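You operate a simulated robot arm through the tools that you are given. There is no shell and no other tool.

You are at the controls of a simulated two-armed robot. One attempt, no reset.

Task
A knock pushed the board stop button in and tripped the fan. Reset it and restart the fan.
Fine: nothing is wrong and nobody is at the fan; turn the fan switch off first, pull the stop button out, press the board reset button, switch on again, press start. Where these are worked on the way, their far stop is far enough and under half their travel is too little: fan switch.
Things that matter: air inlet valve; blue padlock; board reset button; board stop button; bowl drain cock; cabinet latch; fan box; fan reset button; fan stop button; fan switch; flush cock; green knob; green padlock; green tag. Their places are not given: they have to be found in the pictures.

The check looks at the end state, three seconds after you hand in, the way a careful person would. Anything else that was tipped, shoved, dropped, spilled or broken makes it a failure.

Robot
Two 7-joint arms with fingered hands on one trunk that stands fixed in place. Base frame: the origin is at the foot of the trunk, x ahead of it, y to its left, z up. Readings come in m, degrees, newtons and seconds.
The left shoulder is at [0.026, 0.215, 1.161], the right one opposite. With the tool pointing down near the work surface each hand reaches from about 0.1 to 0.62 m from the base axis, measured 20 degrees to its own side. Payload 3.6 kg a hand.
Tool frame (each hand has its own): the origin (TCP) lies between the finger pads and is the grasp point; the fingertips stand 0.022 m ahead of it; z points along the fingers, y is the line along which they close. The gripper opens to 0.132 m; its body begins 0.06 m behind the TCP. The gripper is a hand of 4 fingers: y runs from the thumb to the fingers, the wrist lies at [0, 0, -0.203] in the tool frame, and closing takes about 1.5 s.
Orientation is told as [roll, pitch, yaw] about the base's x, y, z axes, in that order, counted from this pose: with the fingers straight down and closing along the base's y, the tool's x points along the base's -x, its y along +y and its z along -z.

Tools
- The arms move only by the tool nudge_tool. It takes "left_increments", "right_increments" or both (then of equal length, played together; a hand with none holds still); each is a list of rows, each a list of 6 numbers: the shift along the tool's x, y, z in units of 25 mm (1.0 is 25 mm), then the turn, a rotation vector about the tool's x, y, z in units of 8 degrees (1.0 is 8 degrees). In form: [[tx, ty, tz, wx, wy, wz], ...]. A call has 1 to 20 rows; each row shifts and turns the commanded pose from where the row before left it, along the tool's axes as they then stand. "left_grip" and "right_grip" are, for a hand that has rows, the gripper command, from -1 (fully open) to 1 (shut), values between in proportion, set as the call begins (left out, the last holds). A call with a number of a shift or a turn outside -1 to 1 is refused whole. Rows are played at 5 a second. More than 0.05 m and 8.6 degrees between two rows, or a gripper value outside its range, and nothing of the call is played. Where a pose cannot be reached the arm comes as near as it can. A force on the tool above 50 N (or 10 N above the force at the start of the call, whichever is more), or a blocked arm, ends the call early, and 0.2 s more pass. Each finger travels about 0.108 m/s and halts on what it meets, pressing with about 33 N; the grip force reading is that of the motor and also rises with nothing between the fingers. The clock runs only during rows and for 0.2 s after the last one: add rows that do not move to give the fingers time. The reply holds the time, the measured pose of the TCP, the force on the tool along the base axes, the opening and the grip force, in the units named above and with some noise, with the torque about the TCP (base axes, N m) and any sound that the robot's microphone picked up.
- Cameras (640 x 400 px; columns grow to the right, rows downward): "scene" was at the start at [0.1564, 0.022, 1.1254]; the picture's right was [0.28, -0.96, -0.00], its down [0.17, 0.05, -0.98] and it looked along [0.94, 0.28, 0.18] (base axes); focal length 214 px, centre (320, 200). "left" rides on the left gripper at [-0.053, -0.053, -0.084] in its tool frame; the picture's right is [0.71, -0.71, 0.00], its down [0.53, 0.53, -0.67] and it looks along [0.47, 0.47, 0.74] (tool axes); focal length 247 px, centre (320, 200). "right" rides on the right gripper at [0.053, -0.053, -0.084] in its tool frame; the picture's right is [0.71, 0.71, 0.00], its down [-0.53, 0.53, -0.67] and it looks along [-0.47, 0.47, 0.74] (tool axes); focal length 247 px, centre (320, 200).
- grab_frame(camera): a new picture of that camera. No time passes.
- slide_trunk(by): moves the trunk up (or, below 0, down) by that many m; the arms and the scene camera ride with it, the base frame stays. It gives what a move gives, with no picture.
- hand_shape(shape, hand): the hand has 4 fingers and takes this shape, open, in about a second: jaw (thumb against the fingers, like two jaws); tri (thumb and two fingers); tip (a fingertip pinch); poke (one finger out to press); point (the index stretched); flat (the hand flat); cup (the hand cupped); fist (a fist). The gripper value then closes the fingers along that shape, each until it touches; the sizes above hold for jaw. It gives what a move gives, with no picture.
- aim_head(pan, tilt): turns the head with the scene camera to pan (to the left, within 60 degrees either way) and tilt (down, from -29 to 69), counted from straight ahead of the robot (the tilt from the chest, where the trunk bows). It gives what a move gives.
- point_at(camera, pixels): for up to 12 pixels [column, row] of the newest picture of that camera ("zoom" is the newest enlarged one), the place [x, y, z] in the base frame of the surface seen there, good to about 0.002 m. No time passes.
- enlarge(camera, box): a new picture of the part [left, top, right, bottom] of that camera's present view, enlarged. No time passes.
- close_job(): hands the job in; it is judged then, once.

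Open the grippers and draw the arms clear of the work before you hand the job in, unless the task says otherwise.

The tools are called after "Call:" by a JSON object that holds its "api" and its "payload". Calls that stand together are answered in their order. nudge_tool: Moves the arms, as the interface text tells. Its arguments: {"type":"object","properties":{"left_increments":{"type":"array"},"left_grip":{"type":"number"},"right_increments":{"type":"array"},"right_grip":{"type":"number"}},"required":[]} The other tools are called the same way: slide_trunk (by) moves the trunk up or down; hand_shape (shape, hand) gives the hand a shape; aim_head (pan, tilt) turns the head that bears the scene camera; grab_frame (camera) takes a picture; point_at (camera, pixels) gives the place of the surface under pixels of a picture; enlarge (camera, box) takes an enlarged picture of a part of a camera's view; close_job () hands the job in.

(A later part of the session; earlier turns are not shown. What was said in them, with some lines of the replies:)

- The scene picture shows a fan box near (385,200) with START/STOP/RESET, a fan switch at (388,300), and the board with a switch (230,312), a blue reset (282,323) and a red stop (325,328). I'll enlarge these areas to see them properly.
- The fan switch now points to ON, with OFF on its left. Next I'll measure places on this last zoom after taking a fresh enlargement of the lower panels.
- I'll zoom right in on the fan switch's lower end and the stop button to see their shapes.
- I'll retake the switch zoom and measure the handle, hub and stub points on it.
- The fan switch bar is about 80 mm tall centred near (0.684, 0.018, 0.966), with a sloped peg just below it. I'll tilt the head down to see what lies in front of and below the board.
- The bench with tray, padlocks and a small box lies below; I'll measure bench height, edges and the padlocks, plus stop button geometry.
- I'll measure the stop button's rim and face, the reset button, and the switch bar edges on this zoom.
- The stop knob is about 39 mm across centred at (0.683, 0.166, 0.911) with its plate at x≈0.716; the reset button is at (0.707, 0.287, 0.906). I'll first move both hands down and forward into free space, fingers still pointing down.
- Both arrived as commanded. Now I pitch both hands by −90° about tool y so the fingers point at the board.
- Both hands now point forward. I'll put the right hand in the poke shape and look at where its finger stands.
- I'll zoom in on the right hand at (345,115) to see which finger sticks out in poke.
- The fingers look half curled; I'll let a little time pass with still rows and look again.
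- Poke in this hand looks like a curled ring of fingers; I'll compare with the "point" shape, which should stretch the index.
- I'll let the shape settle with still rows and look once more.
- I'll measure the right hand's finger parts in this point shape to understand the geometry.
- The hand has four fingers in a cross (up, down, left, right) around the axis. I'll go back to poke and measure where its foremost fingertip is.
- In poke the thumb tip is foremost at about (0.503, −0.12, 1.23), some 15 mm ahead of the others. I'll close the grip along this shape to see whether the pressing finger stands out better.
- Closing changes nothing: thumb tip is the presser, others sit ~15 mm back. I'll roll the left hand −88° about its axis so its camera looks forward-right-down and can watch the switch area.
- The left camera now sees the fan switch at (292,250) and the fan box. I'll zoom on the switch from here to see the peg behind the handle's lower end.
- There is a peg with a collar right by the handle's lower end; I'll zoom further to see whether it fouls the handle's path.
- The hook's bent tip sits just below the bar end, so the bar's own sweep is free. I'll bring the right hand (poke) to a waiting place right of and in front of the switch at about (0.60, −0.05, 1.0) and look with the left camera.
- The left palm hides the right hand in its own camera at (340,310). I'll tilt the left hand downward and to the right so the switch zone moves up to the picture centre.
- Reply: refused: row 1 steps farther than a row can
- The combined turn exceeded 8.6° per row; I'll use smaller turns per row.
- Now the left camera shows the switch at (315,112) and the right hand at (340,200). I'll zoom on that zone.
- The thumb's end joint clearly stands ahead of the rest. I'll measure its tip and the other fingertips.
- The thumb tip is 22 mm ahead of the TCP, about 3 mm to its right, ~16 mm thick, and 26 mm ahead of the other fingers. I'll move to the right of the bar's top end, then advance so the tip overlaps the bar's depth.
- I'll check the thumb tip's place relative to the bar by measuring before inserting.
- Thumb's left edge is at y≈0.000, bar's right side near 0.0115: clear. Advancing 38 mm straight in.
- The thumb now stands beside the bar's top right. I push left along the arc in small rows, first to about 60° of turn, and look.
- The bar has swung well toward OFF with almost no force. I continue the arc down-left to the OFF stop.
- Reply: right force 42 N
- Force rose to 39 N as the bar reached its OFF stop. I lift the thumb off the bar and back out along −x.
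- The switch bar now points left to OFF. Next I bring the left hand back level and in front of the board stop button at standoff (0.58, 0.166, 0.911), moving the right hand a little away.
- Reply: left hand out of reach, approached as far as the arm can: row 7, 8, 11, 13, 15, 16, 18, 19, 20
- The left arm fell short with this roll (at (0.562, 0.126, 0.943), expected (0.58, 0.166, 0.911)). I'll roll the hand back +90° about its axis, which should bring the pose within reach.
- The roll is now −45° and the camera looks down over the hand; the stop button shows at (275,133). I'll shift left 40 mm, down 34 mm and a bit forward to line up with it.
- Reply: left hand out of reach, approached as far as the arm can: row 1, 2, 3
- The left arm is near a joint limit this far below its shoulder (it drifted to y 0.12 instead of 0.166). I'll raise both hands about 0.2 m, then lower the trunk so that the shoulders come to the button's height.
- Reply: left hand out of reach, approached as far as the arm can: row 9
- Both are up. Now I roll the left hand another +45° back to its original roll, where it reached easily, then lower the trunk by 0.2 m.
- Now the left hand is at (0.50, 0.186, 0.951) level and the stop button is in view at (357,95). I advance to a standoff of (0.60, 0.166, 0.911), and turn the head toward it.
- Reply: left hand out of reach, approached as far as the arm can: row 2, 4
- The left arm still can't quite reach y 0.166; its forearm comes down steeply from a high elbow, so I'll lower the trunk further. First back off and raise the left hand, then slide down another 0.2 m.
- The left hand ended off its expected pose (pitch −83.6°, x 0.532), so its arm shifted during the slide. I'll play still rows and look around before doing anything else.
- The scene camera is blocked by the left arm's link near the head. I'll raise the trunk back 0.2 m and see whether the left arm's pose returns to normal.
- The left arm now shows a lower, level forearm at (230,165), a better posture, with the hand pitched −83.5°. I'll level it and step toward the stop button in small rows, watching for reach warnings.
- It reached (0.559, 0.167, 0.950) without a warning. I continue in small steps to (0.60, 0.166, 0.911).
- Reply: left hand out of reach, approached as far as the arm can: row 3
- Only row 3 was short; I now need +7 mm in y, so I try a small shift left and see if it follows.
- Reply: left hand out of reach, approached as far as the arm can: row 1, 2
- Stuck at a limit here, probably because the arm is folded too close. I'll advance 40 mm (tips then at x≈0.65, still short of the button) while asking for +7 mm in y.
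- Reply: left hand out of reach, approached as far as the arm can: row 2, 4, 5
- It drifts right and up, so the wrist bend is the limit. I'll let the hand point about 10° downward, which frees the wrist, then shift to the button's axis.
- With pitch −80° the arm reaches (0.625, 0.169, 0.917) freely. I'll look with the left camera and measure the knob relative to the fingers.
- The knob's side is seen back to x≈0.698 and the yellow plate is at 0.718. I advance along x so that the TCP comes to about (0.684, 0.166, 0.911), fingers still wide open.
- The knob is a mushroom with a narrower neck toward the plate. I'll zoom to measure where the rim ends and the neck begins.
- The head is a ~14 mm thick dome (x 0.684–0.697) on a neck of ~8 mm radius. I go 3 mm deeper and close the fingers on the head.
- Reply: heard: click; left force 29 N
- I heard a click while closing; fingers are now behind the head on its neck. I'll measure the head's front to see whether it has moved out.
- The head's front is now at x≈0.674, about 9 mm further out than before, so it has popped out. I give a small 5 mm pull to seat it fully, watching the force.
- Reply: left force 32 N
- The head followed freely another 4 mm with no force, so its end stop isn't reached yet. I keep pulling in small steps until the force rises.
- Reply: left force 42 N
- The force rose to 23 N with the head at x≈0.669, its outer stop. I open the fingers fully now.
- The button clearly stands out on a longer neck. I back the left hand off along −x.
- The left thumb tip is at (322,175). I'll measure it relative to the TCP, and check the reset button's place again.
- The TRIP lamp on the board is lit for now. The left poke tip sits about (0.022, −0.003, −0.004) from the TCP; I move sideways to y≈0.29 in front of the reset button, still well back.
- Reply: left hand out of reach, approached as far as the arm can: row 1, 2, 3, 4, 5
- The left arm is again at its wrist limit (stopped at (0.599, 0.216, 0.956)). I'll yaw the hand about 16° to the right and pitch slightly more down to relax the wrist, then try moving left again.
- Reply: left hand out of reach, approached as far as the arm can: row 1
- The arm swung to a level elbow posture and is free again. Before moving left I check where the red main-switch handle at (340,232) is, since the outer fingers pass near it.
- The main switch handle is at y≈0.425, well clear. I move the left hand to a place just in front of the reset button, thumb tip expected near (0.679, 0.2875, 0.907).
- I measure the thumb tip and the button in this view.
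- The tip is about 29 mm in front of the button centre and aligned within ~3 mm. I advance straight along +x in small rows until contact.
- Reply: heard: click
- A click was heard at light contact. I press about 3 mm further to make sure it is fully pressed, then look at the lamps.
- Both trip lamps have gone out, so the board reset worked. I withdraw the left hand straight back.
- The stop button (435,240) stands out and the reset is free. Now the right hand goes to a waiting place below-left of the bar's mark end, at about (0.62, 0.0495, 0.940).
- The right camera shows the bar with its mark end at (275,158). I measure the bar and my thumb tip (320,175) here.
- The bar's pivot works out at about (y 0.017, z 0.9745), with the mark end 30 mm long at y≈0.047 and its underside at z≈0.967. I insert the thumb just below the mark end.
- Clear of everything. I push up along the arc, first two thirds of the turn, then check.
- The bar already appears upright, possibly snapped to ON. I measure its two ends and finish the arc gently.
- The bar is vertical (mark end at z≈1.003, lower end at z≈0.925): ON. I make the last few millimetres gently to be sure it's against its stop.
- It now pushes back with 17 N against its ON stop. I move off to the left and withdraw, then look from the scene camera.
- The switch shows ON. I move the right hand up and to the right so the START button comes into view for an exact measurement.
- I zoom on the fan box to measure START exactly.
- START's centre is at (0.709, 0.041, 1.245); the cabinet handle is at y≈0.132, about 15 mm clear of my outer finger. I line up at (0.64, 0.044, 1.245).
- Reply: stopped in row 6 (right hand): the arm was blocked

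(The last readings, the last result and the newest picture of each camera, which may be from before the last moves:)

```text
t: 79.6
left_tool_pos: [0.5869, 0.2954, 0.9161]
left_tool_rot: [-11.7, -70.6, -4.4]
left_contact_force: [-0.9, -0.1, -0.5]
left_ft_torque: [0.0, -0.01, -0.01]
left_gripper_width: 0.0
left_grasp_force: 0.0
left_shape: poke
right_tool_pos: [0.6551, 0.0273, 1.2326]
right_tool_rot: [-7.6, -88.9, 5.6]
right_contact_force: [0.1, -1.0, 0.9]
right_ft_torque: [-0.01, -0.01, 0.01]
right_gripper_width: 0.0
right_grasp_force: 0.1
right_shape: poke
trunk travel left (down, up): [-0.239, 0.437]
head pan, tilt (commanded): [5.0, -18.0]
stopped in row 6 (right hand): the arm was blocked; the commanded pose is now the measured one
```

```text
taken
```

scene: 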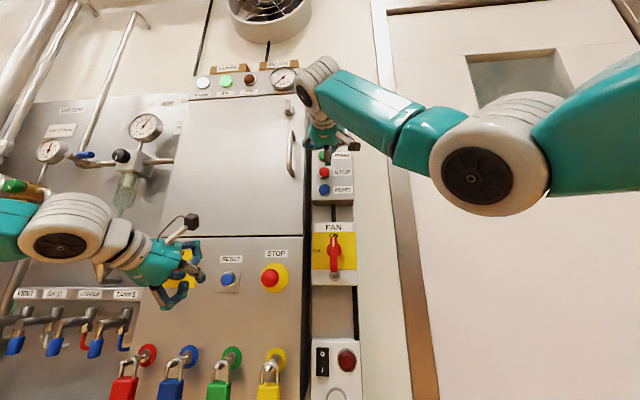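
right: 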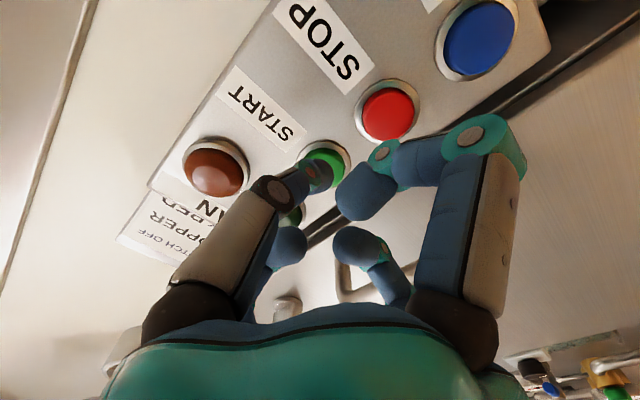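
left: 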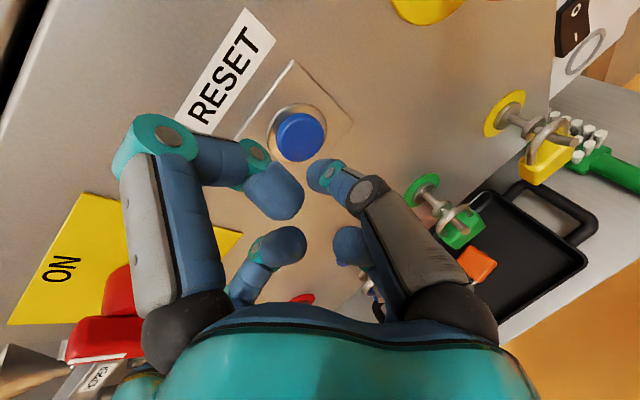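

The arm reported a block in row 6, with no tool force; its elbow seems to have swung outward (490,150). I hold still to read the settled pose before going on.

Call:
{"api": "nudge_tool", "payload": {"right_increments": [[0, 0, 0, 0, 0, 0], [0, 0, 0, 0, 0, 0], [0, 0, 0, 0, 0, 0]]}}

Call:
{"api": "grab_frame", "payload": {"camera": "right"}}

Call:
{"api": "aim_head", "payload": {"pan": -15, "tilt": -18}}

Call:
{"api": "grab_frame", "payload": {"camera": "scene"}}

```text
t: 80.4
left_tool_pos: [0.5879, 0.295, 0.9145]
left_tool_rot: [-11.7, -70.4, -4.5]
left_contact_force: [0.2, 0.1, -0.3]
left_ft_torque: [0.0, 0.0, 0.0]
left_gripper_width: 0.0
left_grasp_force: 0.0
left_shape: poke
right_tool_pos: [0.6554, 0.0288, 1.2321]
right_tool_rot: [-8.8, -88.9, 6.9]
right_contact_force: [0.2, -0.7, -0.2]
right_ft_torque: [0.01, 0.02, 0.02]
right_gripper_width: 0.0
right_grasp_force: 0.0
right_shape: poke
trunk travel left (down, up): [-0.239, 0.437]
head pan, tilt (commanded): [5.0, -18.0]
```

```text
taken
```

right: 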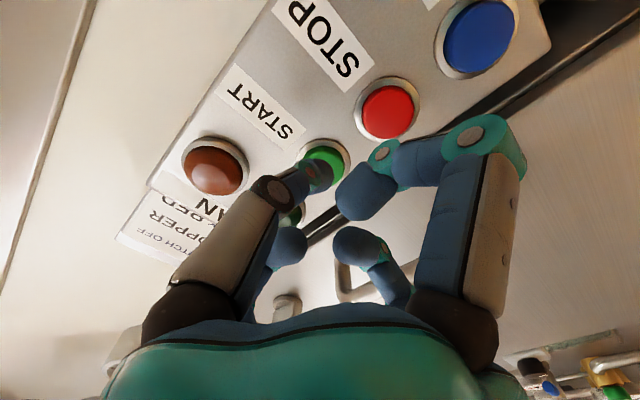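

```text
t: 81.3
left_tool_pos: [0.5871, 0.2961, 0.9146]
left_tool_rot: [-11.7, -70.5, -4.5]
left_contact_force: [0.0, 0.3, 0.1]
left_ft_torque: [-0.05, 0.0, 0.02]
left_gripper_width: 0.0001
left_grasp_force: 0.0
left_shape: poke
right_tool_pos: [0.6545, 0.0274, 1.2346]
right_tool_rot: [-7.1, -89.0, 5.2]
right_contact_force: [0.1, -0.6, 0.1]
right_ft_torque: [0.0, 0.01, 0.0]
right_gripper_width: 0.0001
right_grasp_force: 0.0
right_shape: poke
trunk travel left (down, up): [-0.239, 0.437]
head pan, tilt (commanded): [-15.0, -18.0]
```

```text
taken
```

scene: 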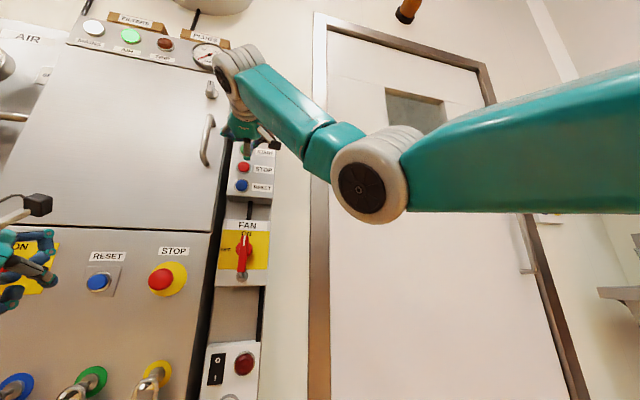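

The pose is stable and the tool only ~2° off straight; nothing seems to touch. I try the remaining sideways/up shift (+17 mm y, +12 mm z) in small rows.

Call:
{"api": "nudge_tool", "payload": {"right_increments": [[-0.12, 0.17, 0, 0, 0, 0], [-0.12, 0.17, 0, 0, 0, 0], [-0.12, 0.17, 0, 0, 0, 0], [-0.12, 0.17, 0, 0, 0, 0]]}}

Call:
{"api": "grab_frame", "payload": {"camera": "right"}}

Call:
{"api": "grab_frame", "payload": {"camera": "scene"}}

```text
t: 82.5
left_tool_pos: [0.5866, 0.2956, 0.9154]
left_tool_rot: [-11.5, -70.5, -4.5]
left_contact_force: [0.6, -0.1, -0.2]
left_ft_torque: [-0.03, 0.0, -0.02]
left_gripper_width: 0.0
left_grasp_force: 0.0
left_shape: poke
right_tool_pos: [0.6839, 0.0142, 1.2131]
right_tool_rot: [-3.3, -85.9, -1.3]
right_contact_force: [0.0, -0.5, 0.2]
right_ft_torque: [0.01, 0.0, 0.0]
right_gripper_width: 0.0
right_grasp_force: 0.0
right_shape: poke
trunk travel left (down, up): [-0.239, 0.437]
head pan, tilt (commanded): [-15.0, -18.0]
stopped in row 4 (right hand): the arm was blocked; the commanded pose is now the measured one
```

```text
taken
```

right: 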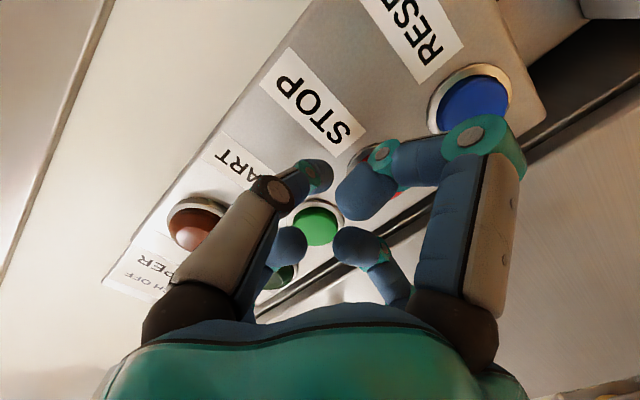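

```text
taken
```

scene: 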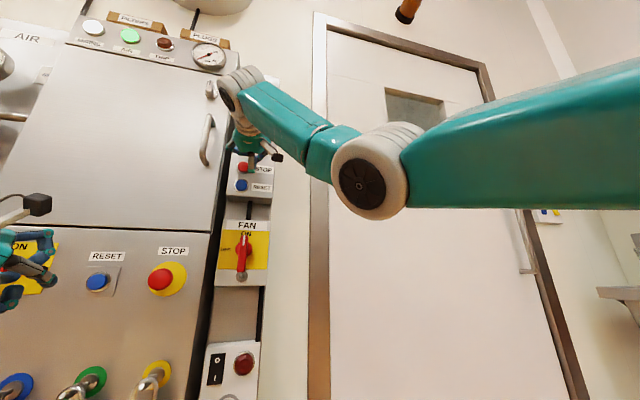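

The hand moved the wrong way (to (0.684, 0.014, 1.213)), so the arm is going through an elbow swing; the thumb is over the labels, not on a button. I back straight out in small steps before anything else.

Call:
{"api": "nudge_tool", "payload": {"right_increments": [[0, 0, -0.4, 0, 0, 0], [0, 0, -0.4, 0, 0, 0]]}}

Call:
{"api": "grab_frame", "payload": {"camera": "right"}}

```text
t: 83.1
left_tool_pos: [0.5864, 0.2956, 0.9156]
left_tool_rot: [-11.7, -70.4, -4.5]
left_contact_force: [0.3, -0.4, 1.0]
left_ft_torque: [0.02, 0.03, -0.04]
left_gripper_width: 0.0
left_grasp_force: 0.0
left_shape: poke
right_tool_pos: [0.6599, 0.0215, 1.2147]
right_tool_rot: [-4.8, -86.1, 0.6]
right_contact_force: [-0.9, -0.1, 0.1]
right_ft_torque: [0.02, 0.0, -0.01]
right_gripper_width: 0.0002
right_grasp_force: 0.0
right_shape: poke
trunk travel left (down, up): [-0.239, 0.437]
head pan, tilt (commanded): [-15.0, -18.0]
```

```text
taken
```

right: 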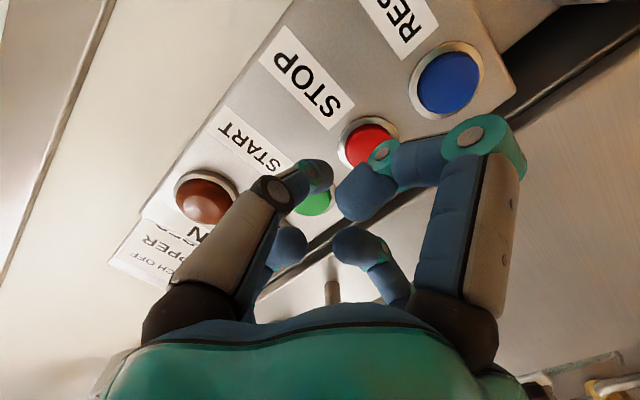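

It backed out properly. I continue back and to the right, into free space.

Call:
{"api": "nudge_tool", "payload": {"right_increments": [[0, -0.3, -0.5, 0, 0, 0], [0, -0.5, -0.5, 0, 0, 0], [0, -0.5, -0.5, 0, 0, 0], [0, -0.5, -0.5, 0, 0, 0], [0, -0.5, -0.5, 0, 0, 0], [0, -0.5, -0.5, 0, 0, 0]]}}

Call:
{"api": "grab_frame", "payload": {"camera": "scene"}}

```text
t: 84.5
left_tool_pos: [0.5868, 0.2959, 0.9168]
left_tool_rot: [-11.7, -70.5, -4.5]
left_contact_force: [-0.4, -1.1, -0.8]
left_ft_torque: [-0.01, -0.01, 0.0]
left_gripper_width: 0.0001
left_grasp_force: 0.0
left_shape: poke
right_tool_pos: [0.5812, -0.0448, 1.2207]
right_tool_rot: [-4.2, -86.0, 0.0]
right_contact_force: [-0.6, 0.2, 0.0]
right_ft_torque: [-0.01, 0.0, 0.0]
right_gripper_width: 0.0
right_grasp_force: 0.0
right_shape: poke
trunk travel left (down, up): [-0.239, 0.437]
head pan, tilt (commanded): [-15.0, -18.0]
```

```text
taken
```

scene: 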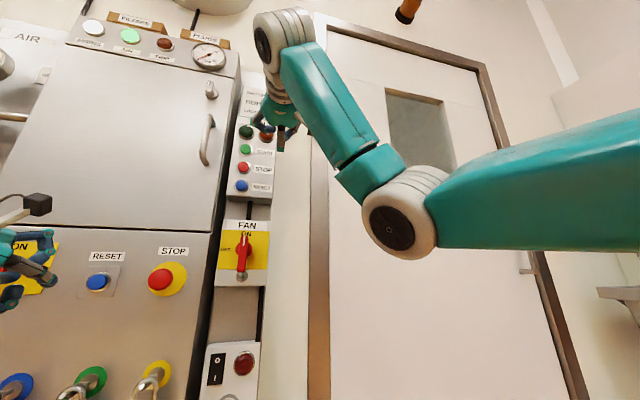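

Tracking is fine here. START is too high relative to the shoulder, so I'll raise the trunk: first pull the left hand back, lower and straighten the right hand.

Call:
{"api": "nudge_tool", "payload": {"left_increments": [[0.29, -0.23, -0.79, 0, 0, 0], [0.29, -0.23, -0.79, 0, 0, 0], [0.29, -0.23, -0.79, 0, 0, 0], [0, 0, 0, 0, 0, 0], [0, 0, 0, 0, 0, 0], [0, 0, 0, 0, 0, 0], [0, 0, 0, 0, 0, 0], [0, 0, 0, 0, 0, 0], [0, 0, 0, 0, 0, 0], [0, 0, 0, 0, 0, 0]], "right_increments": [[0, 0, 0, -0.52, -0.5, 0], [0.98, -0.27, -0.13, 0, 0, 0], [0.98, -0.27, -0.13, 0, 0, 0], [0.98, -0.27, -0.13, 0, 0, 0], [0.98, -0.27, -0.13, 0, 0, 0], [0.98, -0.27, -0.13, 0, 0, 0], [0.98, -0.27, -0.13, 0, 0, 0], [0.98, -0.27, -0.13, 0, 0, 0], [0.98, -0.27, -0.13, 0, 0, 0], [0.98, -0.27, -0.13, 0, 0, 0]]}}

Call:
{"api": "aim_head", "payload": {"pan": 35, "tilt": 0}}

Call:
{"api": "grab_frame", "payload": {"camera": "scene"}}

```text
t: 86.7
left_tool_pos: [0.5235, 0.2945, 0.9164]
left_tool_rot: [-11.7, -70.5, -4.5]
left_contact_force: [0.1, 0.0, 0.0]
left_ft_torque: [0.05, 0.0, -0.01]
left_gripper_width: 0.0
left_grasp_force: 0.1
left_shape: poke
right_tool_pos: [0.5533, -0.1043, 0.9989]
right_tool_rot: [-102.2, -89.9, 102.3]
right_contact_force: [-0.3, 0.6, -0.5]
right_ft_torque: [-0.02, -0.03, -0.01]
right_gripper_width: 0.0
right_grasp_force: 0.1
right_shape: poke
trunk travel left (down, up): [-0.239, 0.437]
head pan, tilt (commanded): [-15.0, -18.0]
```

```text
t: 87.8
left_tool_pos: [0.5211, 0.2945, 0.9158]
left_tool_rot: [-11.7, -70.5, -4.5]
left_contact_force: [0.5, -0.3, 1.2]
left_ft_torque: [0.03, 0.01, 0.01]
left_gripper_width: 0.0001
left_grasp_force: 0.1
left_shape: poke
right_tool_pos: [0.5536, -0.1048, 0.9988]
right_tool_rot: [-92.0, -89.9, 92.0]
right_contact_force: [0.7, 0.0, -0.2]
right_ft_torque: [0.01, -0.02, -0.02]
right_gripper_width: 0.0
right_grasp_force: 0.1
right_shape: poke
trunk travel left (down, up): [-0.239, 0.437]
head pan, tilt (commanded): [35.0, 0.0]
```

```text
taken
```

scene: 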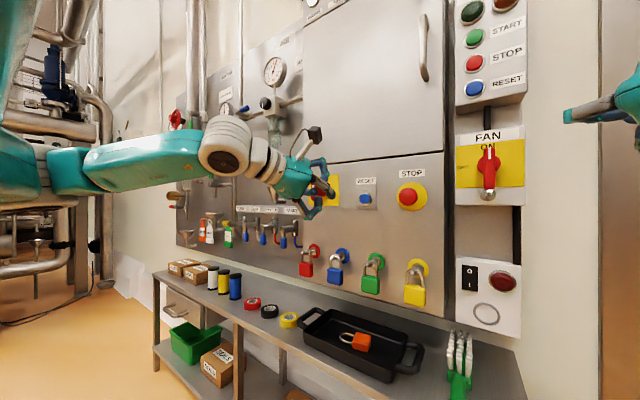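

I check the distance between the left elbow (30,175) and the pipework behind it before moving the trunk.

Call:
{"api": "point_at", "payload": {"camera": "scene", "pixels": [[20, 165], [70, 175], [130, 160], [220, 145], [40, 120], [60, 80], [20, 60], [30, 260], [80, 20], [195, 60]]}}

```text
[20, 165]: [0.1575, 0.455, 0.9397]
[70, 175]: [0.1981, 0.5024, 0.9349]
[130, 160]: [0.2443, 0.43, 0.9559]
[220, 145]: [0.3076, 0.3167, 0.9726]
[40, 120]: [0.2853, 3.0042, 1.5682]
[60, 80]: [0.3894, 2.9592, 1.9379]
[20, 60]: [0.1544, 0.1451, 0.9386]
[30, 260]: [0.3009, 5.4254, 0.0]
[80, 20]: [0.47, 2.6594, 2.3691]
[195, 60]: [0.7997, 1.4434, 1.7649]
```

The pipes are metres away, so it's safe. I raise the trunk by 0.25 m.

Call:
{"api": "slide_trunk", "payload": {"by": 0.25}}

Call:
{"api": "aim_head", "payload": {"pan": 5, "tilt": 0}}

Call:
{"api": "grab_frame", "payload": {"camera": "scene"}}

```text
t: 90.4
left_tool_pos: [0.5213, 0.2968, 1.1656]
left_tool_rot: [-11.7, -70.6, -4.5]
left_contact_force: [0.4, -0.4, 0.2]
left_ft_torque: [-0.01, -0.02, -0.02]
left_gripper_width: 0.0001
left_grasp_force: 0.0
left_shape: poke
right_tool_pos: [0.5524, -0.1058, 1.2503]
right_tool_rot: [-86.6, -89.9, 86.6]
right_contact_force: [-0.1, 0.5, 0.3]
right_ft_torque: [-0.05, 0.01, -0.02]
right_gripper_width: 0.0001
right_grasp_force: 0.1
right_shape: poke
trunk travel left (down, up): [-0.489, 0.187]
head pan, tilt (commanded): [35.0, 0.0]
```

```text
t: 91.4
left_tool_pos: [0.5205, 0.296, 1.1667]
left_tool_rot: [-11.7, -70.5, -4.6]
left_contact_force: [-0.8, 0.1, -0.4]
left_ft_torque: [-0.01, 0.02, 0.01]
left_gripper_width: 0.0
left_grasp_force: 0.0
left_shape: poke
right_tool_pos: [0.5522, -0.1055, 1.2506]
right_tool_rot: [-94.9, -89.9, 94.7]
right_contact_force: [-0.5, -0.4, 0.2]
right_ft_torque: [0.01, -0.01, 0.0]
right_gripper_width: 0.0001
right_grasp_force: 0.1
right_shape: poke
trunk travel left (down, up): [-0.489, 0.187]
head pan, tilt (commanded): [5.0, 0.0]
```

```text
taken
```

scene: 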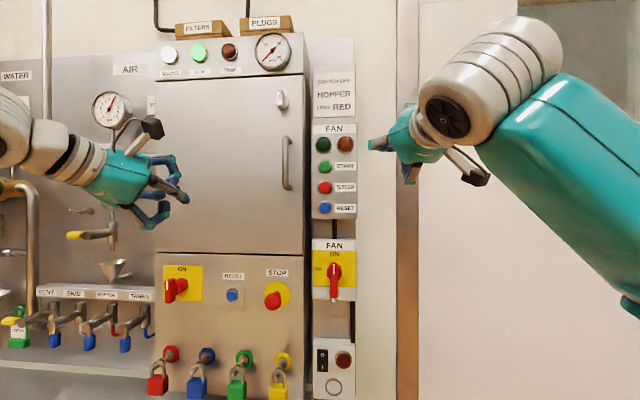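

Both hands followed exactly. Now I bring the right hand level with START in moderate steps, stopping at (0.61, 0.044, 1.245).

Call:
{"api": "nudge_tool", "payload": {"right_increments": [[0.025, 0.75, 0.29, 0, 0, 0], [0.025, 0.75, 0.29, 0, 0, 0], [0.025, 0.75, 0.29, 0, 0, 0], [0.025, 0.75, 0.29, 0, 0, 0]]}}

Call:
{"api": "nudge_tool", "payload": {"right_increments": [[0.025, 0.75, 0.29, 0, 0, 0], [0.025, 0.75, 0.29, 0, 0, 0], [0.025, 0.75, 0.29, 0, 0, 0], [0.025, 0.73, 0.29, 0, 0, 0]]}}

Call:
{"api": "grab_frame", "payload": {"camera": "right"}}

Call:
{"api": "grab_frame", "payload": {"camera": "scene"}}

```text
t: 92.4
left_tool_pos: [0.5219, 0.2958, 1.1661]
left_tool_rot: [-11.8, -70.5, -4.4]
left_contact_force: [0.9, -0.1, 0.5]
left_ft_torque: [0.02, -0.04, -0.02]
left_gripper_width: 0.0
left_grasp_force: 0.1
left_shape: poke
right_tool_pos: [0.5819, -0.0273, 1.2491]
right_tool_rot: [-88.9, -89.9, 88.8]
right_contact_force: [-0.2, -0.1, 0.0]
right_ft_torque: [0.0, -0.02, -0.01]
right_gripper_width: 0.0001
right_grasp_force: 0.1
right_shape: poke
trunk travel left (down, up): [-0.489, 0.187]
head pan, tilt (commanded): [5.0, 0.0]
```

```text
t: 93.4
left_tool_pos: [0.5225, 0.2956, 1.1663]
left_tool_rot: [-11.7, -70.4, -4.5]
left_contact_force: [0.1, -0.2, 0.0]
left_ft_torque: [0.01, -0.02, 0.0]
left_gripper_width: 0.0
left_grasp_force: 0.0
left_shape: poke
right_tool_pos: [0.61, 0.0446, 1.2457]
right_tool_rot: [-88.3, -89.8, 88.2]
right_contact_force: [0.5, -0.2, -0.3]
right_ft_torque: [-0.03, -0.01, 0.05]
right_gripper_width: 0.0001
right_grasp_force: 0.1
right_shape: poke
trunk travel left (down, up): [-0.489, 0.187]
head pan, tilt (commanded): [5.0, 0.0]
```

```text
taken
```

right: 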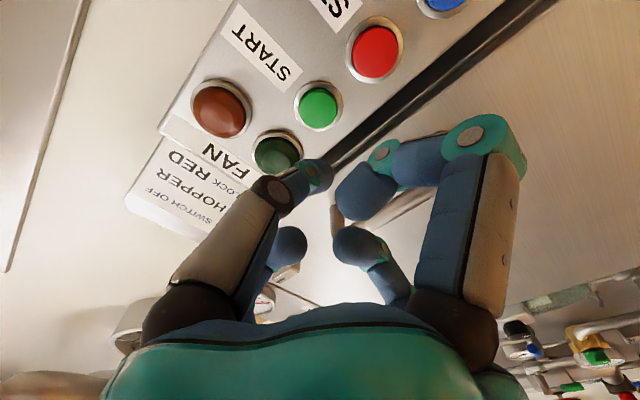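

```text
taken
```

scene: 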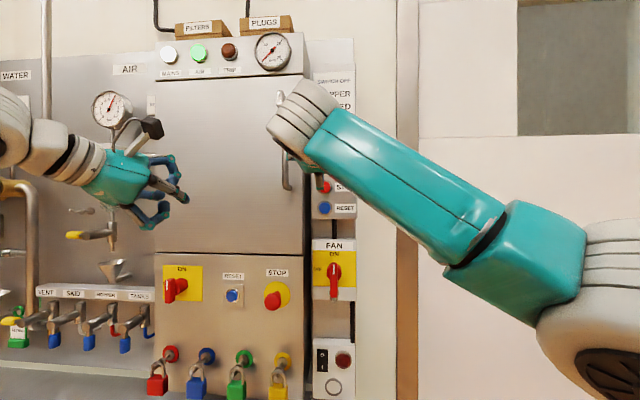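

Exactly at (0.610, 0.045, 1.246). I measure START and the thumb tip in the right camera view for the final alignment.

Call:
{"api": "point_at", "payload": {"camera": "right", "pixels": [[318, 105], [303, 112], [333, 97], [375, 52], [277, 150], [316, 165], [325, 180], [305, 170]]}}

```text
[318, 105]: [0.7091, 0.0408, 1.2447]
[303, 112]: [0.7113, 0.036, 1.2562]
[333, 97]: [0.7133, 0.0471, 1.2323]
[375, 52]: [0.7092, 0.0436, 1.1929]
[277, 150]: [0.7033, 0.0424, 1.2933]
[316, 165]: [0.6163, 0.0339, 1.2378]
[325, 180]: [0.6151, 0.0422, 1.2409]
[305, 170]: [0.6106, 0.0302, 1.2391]
```

The thumb tip is in line with START (0.709, 0.041, 1.245), about 77 mm away. I advance 40 mm and check tracking.

Call:
{"api": "nudge_tool", "payload": {"right_increments": [[0, 0, 0.4, 0, 0, 0], [0, 0, 0.4, 0, 0, 0], [0, 0, 0.4, 0, 0, 0], [0, 0, 0.4, 0, 0, 0]]}}

Call:
{"api": "grab_frame", "payload": {"camera": "right"}}

```text
t: 94.4
left_tool_pos: [0.5221, 0.2962, 1.1661]
left_tool_rot: [-11.7, -70.4, -4.4]
left_contact_force: [-0.7, 1.0, 0.5]
left_ft_torque: [-0.01, 0.0, 0.03]
left_gripper_width: 0.0
left_grasp_force: 0.1
left_shape: poke
right_tool_pos: [0.652, 0.0446, 1.2457]
right_tool_rot: [-78.7, -89.9, 78.7]
right_contact_force: [0.2, 0.0, 0.0]
right_ft_torque: [0.02, 0.0, -0.02]
right_gripper_width: 0.0
right_grasp_force: 0.0
right_shape: poke
trunk travel left (down, up): [-0.489, 0.187]
head pan, tilt (commanded): [5.0, 0.0]
```

```text
taken
```

right: 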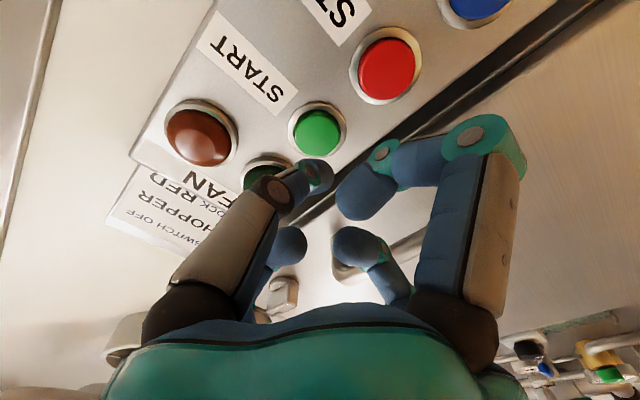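

Tracking is exact. I advance 27 mm more in small rows, to about 8 mm short of the button.

Call:
{"api": "nudge_tool", "payload": {"right_increments": [[0, 0, 0.3, 0, 0, 0], [0, 0, 0.3, 0, 0, 0], [0, 0, 0.3, 0, 0, 0], [0, 0, 0.2, 0, 0, 0]]}}

Call:
{"api": "grab_frame", "payload": {"camera": "right"}}

Call:
{"api": "enlarge", "payload": {"camera": "right", "box": [220, 80, 460, 240]}}

```text
t: 95.4
left_tool_pos: [0.5222, 0.2952, 1.166]
left_tool_rot: [-11.7, -70.5, -4.5]
left_contact_force: [0.1, -0.4, 0.3]
left_ft_torque: [-0.01, 0.0, -0.01]
left_gripper_width: 0.0
left_grasp_force: 0.1
left_shape: poke
right_tool_pos: [0.6772, 0.044, 1.2462]
right_tool_rot: [-98.4, -89.8, 98.4]
right_contact_force: [-0.5, 0.0, 0.2]
right_ft_torque: [-0.02, 0.01, 0.02]
right_gripper_width: 0.0
right_grasp_force: 0.0
right_shape: poke
trunk travel left (down, up): [-0.489, 0.187]
head pan, tilt (commanded): [5.0, 0.0]
```

```text
taken
```

right: 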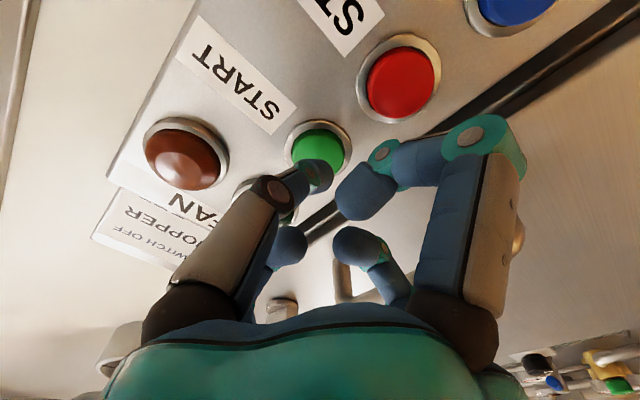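

```text
2.50 times, centred on (340, 160) of right
```

zoom: 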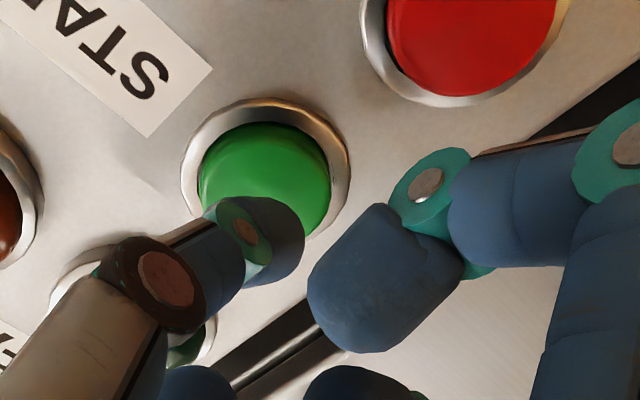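

The thumb is right in front of START. I press in with small rows, about 14 mm of travel in all, watching for the click.

Call:
{"api": "nudge_tool", "payload": {"right_increments": [[0, 0, 0.2, 0, 0, 0], [0, 0, 0.16, 0, 0, 0], [0, 0, 0.12, 0, 0, 0]]}}

Call:
{"api": "enlarge", "payload": {"camera": "right", "box": [120, 80, 460, 240]}}

```text
t: 96.2
left_tool_pos: [0.5201, 0.2955, 1.1663]
left_tool_rot: [-11.7, -70.5, -4.5]
left_contact_force: [0.6, 0.0, 0.1]
left_ft_torque: [-0.03, 0.01, -0.01]
left_gripper_width: 0.0
left_grasp_force: 0.0
left_shape: poke
right_tool_pos: [0.6882, 0.0438, 1.2464]
right_tool_rot: [-96.8, -89.9, 96.8]
right_contact_force: [-0.3, 0.7, 0.0]
right_ft_torque: [-0.01, 0.03, -0.02]
right_gripper_width: 0.0002
right_grasp_force: 0.1
right_shape: poke
trunk travel left (down, up): [-0.489, 0.187]
head pan, tilt (commanded): [5.0, 0.0]
```

```text
1.88 times, centred on (290, 160) of right
```

zoom: 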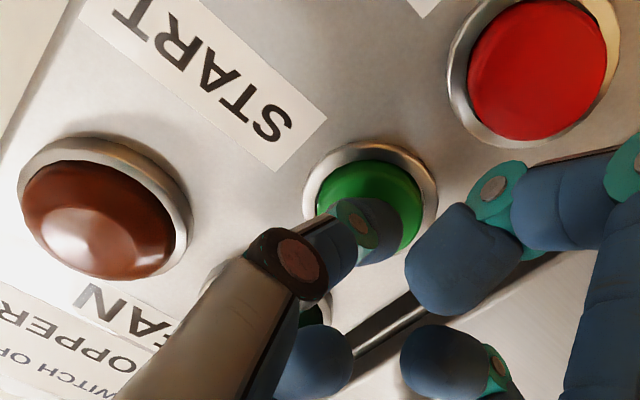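

Still no contact at TCP x=0.688; I press a few millimetres further.

Call:
{"api": "nudge_tool", "payload": {"right_increments": [[0, 0, 0.12, 0, 0, 0], [0, 0, 0.1, 0, 0, 0]]}}

```text
t: 96.8
left_tool_pos: [0.5201, 0.2966, 1.1675]
left_tool_rot: [-11.6, -70.7, -4.5]
left_contact_force: [0.6, -0.5, -0.3]
left_ft_torque: [0.02, -0.04, -0.01]
left_gripper_width: 0.0
left_grasp_force: 0.1
left_shape: poke
right_tool_pos: [0.6927, 0.0465, 1.2475]
right_tool_rot: [-119.6, -89.9, 119.5]
right_contact_force: [-10.2, -1.6, -3.1]
right_ft_torque: [-0.02, 0.05, -0.02]
right_gripper_width: 0.0
right_grasp_force: 0.0
right_shape: poke
trunk travel left (down, up): [-0.489, 0.187]
head pan, tilt (commanded): [5.0, 0.0]
heard: click
```

A click was heard with 10 N. I withdraw straight back and look at the fan lamps.

Call:
{"api": "nudge_tool", "payload": {"right_increments": [[0, 0, -0.4, 0, 0, 0], [0, 0, -0.6, 0, 0, 0], [0, 0, -0.8, 0, 0, 0], [0, 0, -0.8, 0, 0, 0]]}}

Call:
{"api": "grab_frame", "payload": {"camera": "right"}}

```text
t: 97.8
left_tool_pos: [0.522, 0.296, 1.1661]
left_tool_rot: [-11.7, -70.5, -4.5]
left_contact_force: [-0.6, 0.2, 0.1]
left_ft_torque: [-0.05, -0.07, 0.02]
left_gripper_width: 0.0
left_grasp_force: 0.0
left_shape: poke
right_tool_pos: [0.6294, 0.0457, 1.2468]
right_tool_rot: [-93.5, -89.8, 93.5]
right_contact_force: [-0.1, -0.1, 0.6]
right_ft_torque: [-0.01, 0.03, -0.03]
right_gripper_width: 0.0
right_grasp_force: 0.0
right_shape: poke
trunk travel left (down, up): [-0.489, 0.187]
head pan, tilt (commanded): [5.0, 0.0]
```

```text
taken
```

right: 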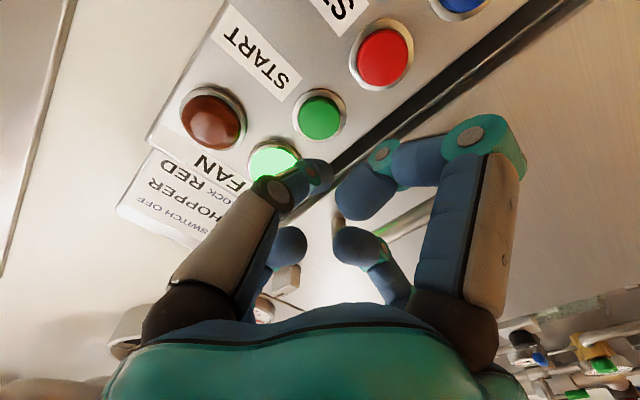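

The green running lamp is lit. I draw both arms back clear of the work.

Call:
{"api": "nudge_tool", "payload": {"left_increments": [[0.2, -0.16, -0.54, 0, 0, 0], [0.2, -0.16, -0.54, 0, 0, 0], [0, 0, 0, 0, 0, 0], [0, 0, 0, 0, 0, 0], [0, 0, 0, 0, 0, 0], [0, 0, 0, 0, 0, 0], [0, 0, 0, 0, 0, 0], [0, 0, 0, 0, 0, 0]], "right_increments": [[0, 0, -0.5, 0, 0, 0], [0, -0.5, -0.5, 0, 0, 0], [0, -0.75, -0.4, 0, 0, 0], [0, -0.75, -0.4, 0, 0, 0], [0, -0.75, -0.4, 0, 0, 0], [0, -0.75, -0.4, 0, 0, 0], [0, -0.75, -0.4, 0, 0, 0], [0, -0.75, -0.4, 0, 0, 0]]}}

Call:
{"api": "hand_shape", "payload": {"shape": "jaw", "hand": "right"}}

Call:
{"api": "hand_shape", "payload": {"shape": "jaw", "hand": "left"}}

Call:
{"api": "grab_frame", "payload": {"camera": "scene"}}

```text
t: 99.6
left_tool_pos: [0.4923, 0.2946, 1.1662]
left_tool_rot: [-11.6, -70.5, -4.6]
left_contact_force: [0.4, 0.2, 0.4]
left_ft_torque: [0.02, 0.04, 0.01]
left_gripper_width: 0.0
left_grasp_force: 0.1
left_shape: poke
right_tool_pos: [0.5449, -0.0822, 1.2462]
right_tool_rot: [-93.5, -89.9, 93.5]
right_contact_force: [0.0, 0.7, -0.1]
right_ft_torque: [0.0, 0.0, 0.02]
right_gripper_width: 0.0
right_grasp_force: 0.0
right_shape: poke
trunk travel left (down, up): [-0.489, 0.187]
head pan, tilt (commanded): [5.0, 0.0]
```

```text
t: 100.5
left_tool_pos: [0.4925, 0.295, 1.1662]
left_tool_rot: [-11.7, -70.6, -4.5]
left_contact_force: [-0.5, 0.6, -0.1]
left_ft_torque: [0.0, 0.01, 0.02]
left_gripper_width: 0.0
left_grasp_force: 0.0
left_shape: poke
right_tool_pos: [0.545, -0.0816, 1.2469]
right_tool_rot: [-97.3, -89.9, 97.3]
right_contact_force: [-0.8, -0.5, 0.0]
right_ft_torque: [0.04, -0.01, 0.0]
right_gripper_width: 0.1319
right_grasp_force: 0.0
right_shape: jaw
trunk travel left (down, up): [-0.489, 0.187]
head pan, tilt (commanded): [5.0, 0.0]
```

```text
t: 101.4
left_tool_pos: [0.4922, 0.2947, 1.1661]
left_tool_rot: [-11.6, -70.5, -4.4]
left_contact_force: [0.6, 0.2, 0.6]
left_ft_torque: [-0.01, 0.01, -0.01]
left_gripper_width: 0.1319
left_grasp_force: 0.1
left_shape: jaw
right_tool_pos: [0.5447, -0.0817, 1.2464]
right_tool_rot: [-95.4, -89.9, 95.4]
right_contact_force: [0.7, -0.3, 0.3]
right_ft_torque: [0.01, 0.01, -0.01]
right_gripper_width: 0.1318
right_grasp_force: 0.1
right_shape: jaw
trunk travel left (down, up): [-0.489, 0.187]
head pan, tilt (commanded): [5.0, 0.0]
```

```text
taken
```

scene: 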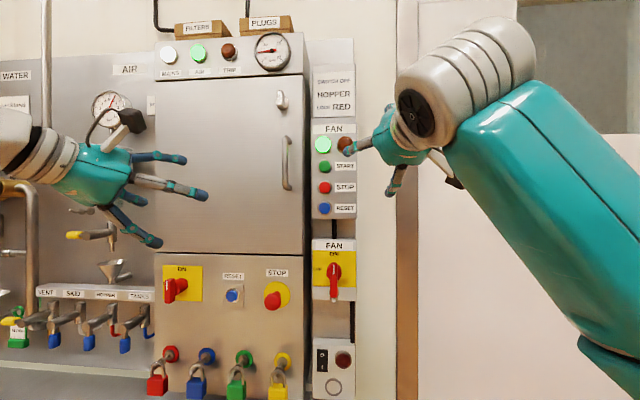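

The fan lamp is green, hands are open and back. I make a last check of the whole board and bench for anything disturbed.

Call:
{"api": "enlarge", "payload": {"camera": "scene", "box": [140, 20, 370, 310]}}

Call:
{"api": "aim_head", "payload": {"pan": 18, "tilt": 22}}

Call:
{"api": "grab_frame", "payload": {"camera": "scene"}}

Call:
{"api": "enlarge", "payload": {"camera": "scene", "box": [220, 60, 460, 260]}}

```text
1.38 times, centred on (255, 165) of scene
```

zoom: 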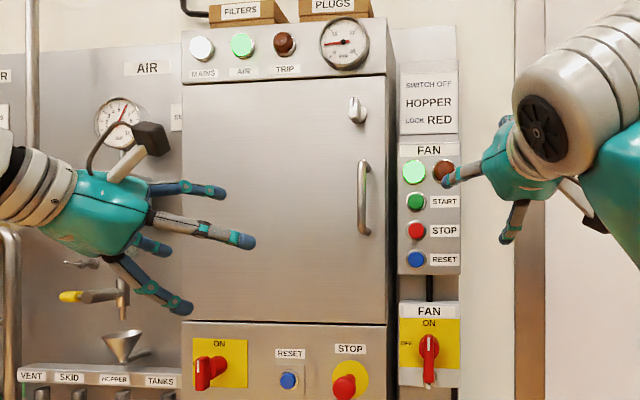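

```text
t: 102.2
left_tool_pos: [0.4927, 0.2948, 1.1672]
left_tool_rot: [-11.7, -70.5, -4.5]
left_contact_force: [0.6, -0.2, -0.2]
left_ft_torque: [-0.01, -0.02, -0.02]
left_gripper_width: 0.132
left_grasp_force: 0.0
left_shape: jaw
right_tool_pos: [0.5451, -0.0824, 1.2467]
right_tool_rot: [-95.1, -89.9, 95.2]
right_contact_force: [-0.3, 0.2, -0.5]
right_ft_torque: [0.01, -0.01, 0.03]
right_gripper_width: 0.1319
right_grasp_force: 0.1
right_shape: jaw
trunk travel left (down, up): [-0.489, 0.187]
head pan, tilt (commanded): [18.0, 22.0]
```

```text
taken
```

scene: 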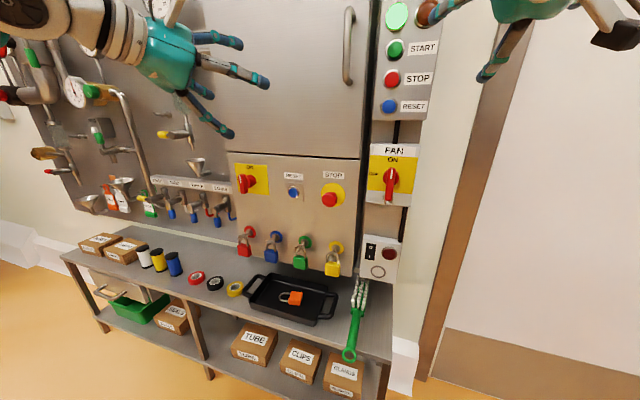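

```text
2.00 times, centred on (340, 160) of scene
```

zoom: 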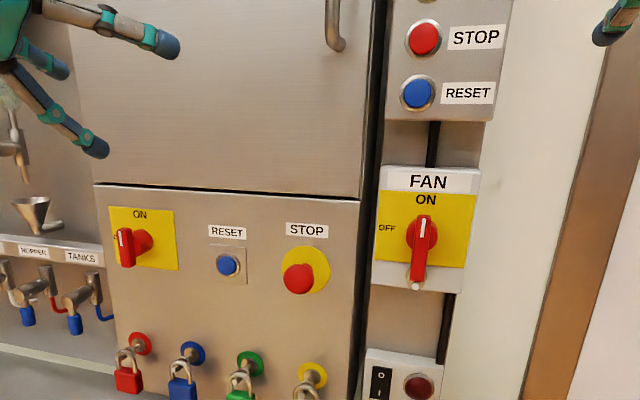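

The fan switch is at ON, the stop button is out, the trip lamps are off and the fan's green lamp is lit. The bench and padlocks look the same as at the start, and both hands are open and clear, so I hand in the job.

Call:
{"api": "close_job", "payload": {}}

```text
The job is handed in.
```

The fan has been reset and restarted. Its green running lamp is on, and both trip lamps, on the board and on the fan box, are out.

I worked the steps in the order you gave:
1. **Fan switch off:** turned to its OFF stop.
2. **Board stop button:** pulled out to its end stop. The head now sits about 14 mm further out than before.
3. **Board reset button:** pressed until it clicked, and both trip lamps went out.
4. **Fan switch on:** turned back to its ON stop.
5. **Fan start button:** pressed until it clicked, and the green lamp came on.

While I was lining up for the start button, the right arm was blocked twice and drifted off line. The thumb came close to the fan box labels but touched no button. I backed out, raised the trunk and approached again from there.

In the last pictures the padlocks, main switch, bench items and the rest of the board look as they did at the start. Both hands are open and drawn clear of the work.
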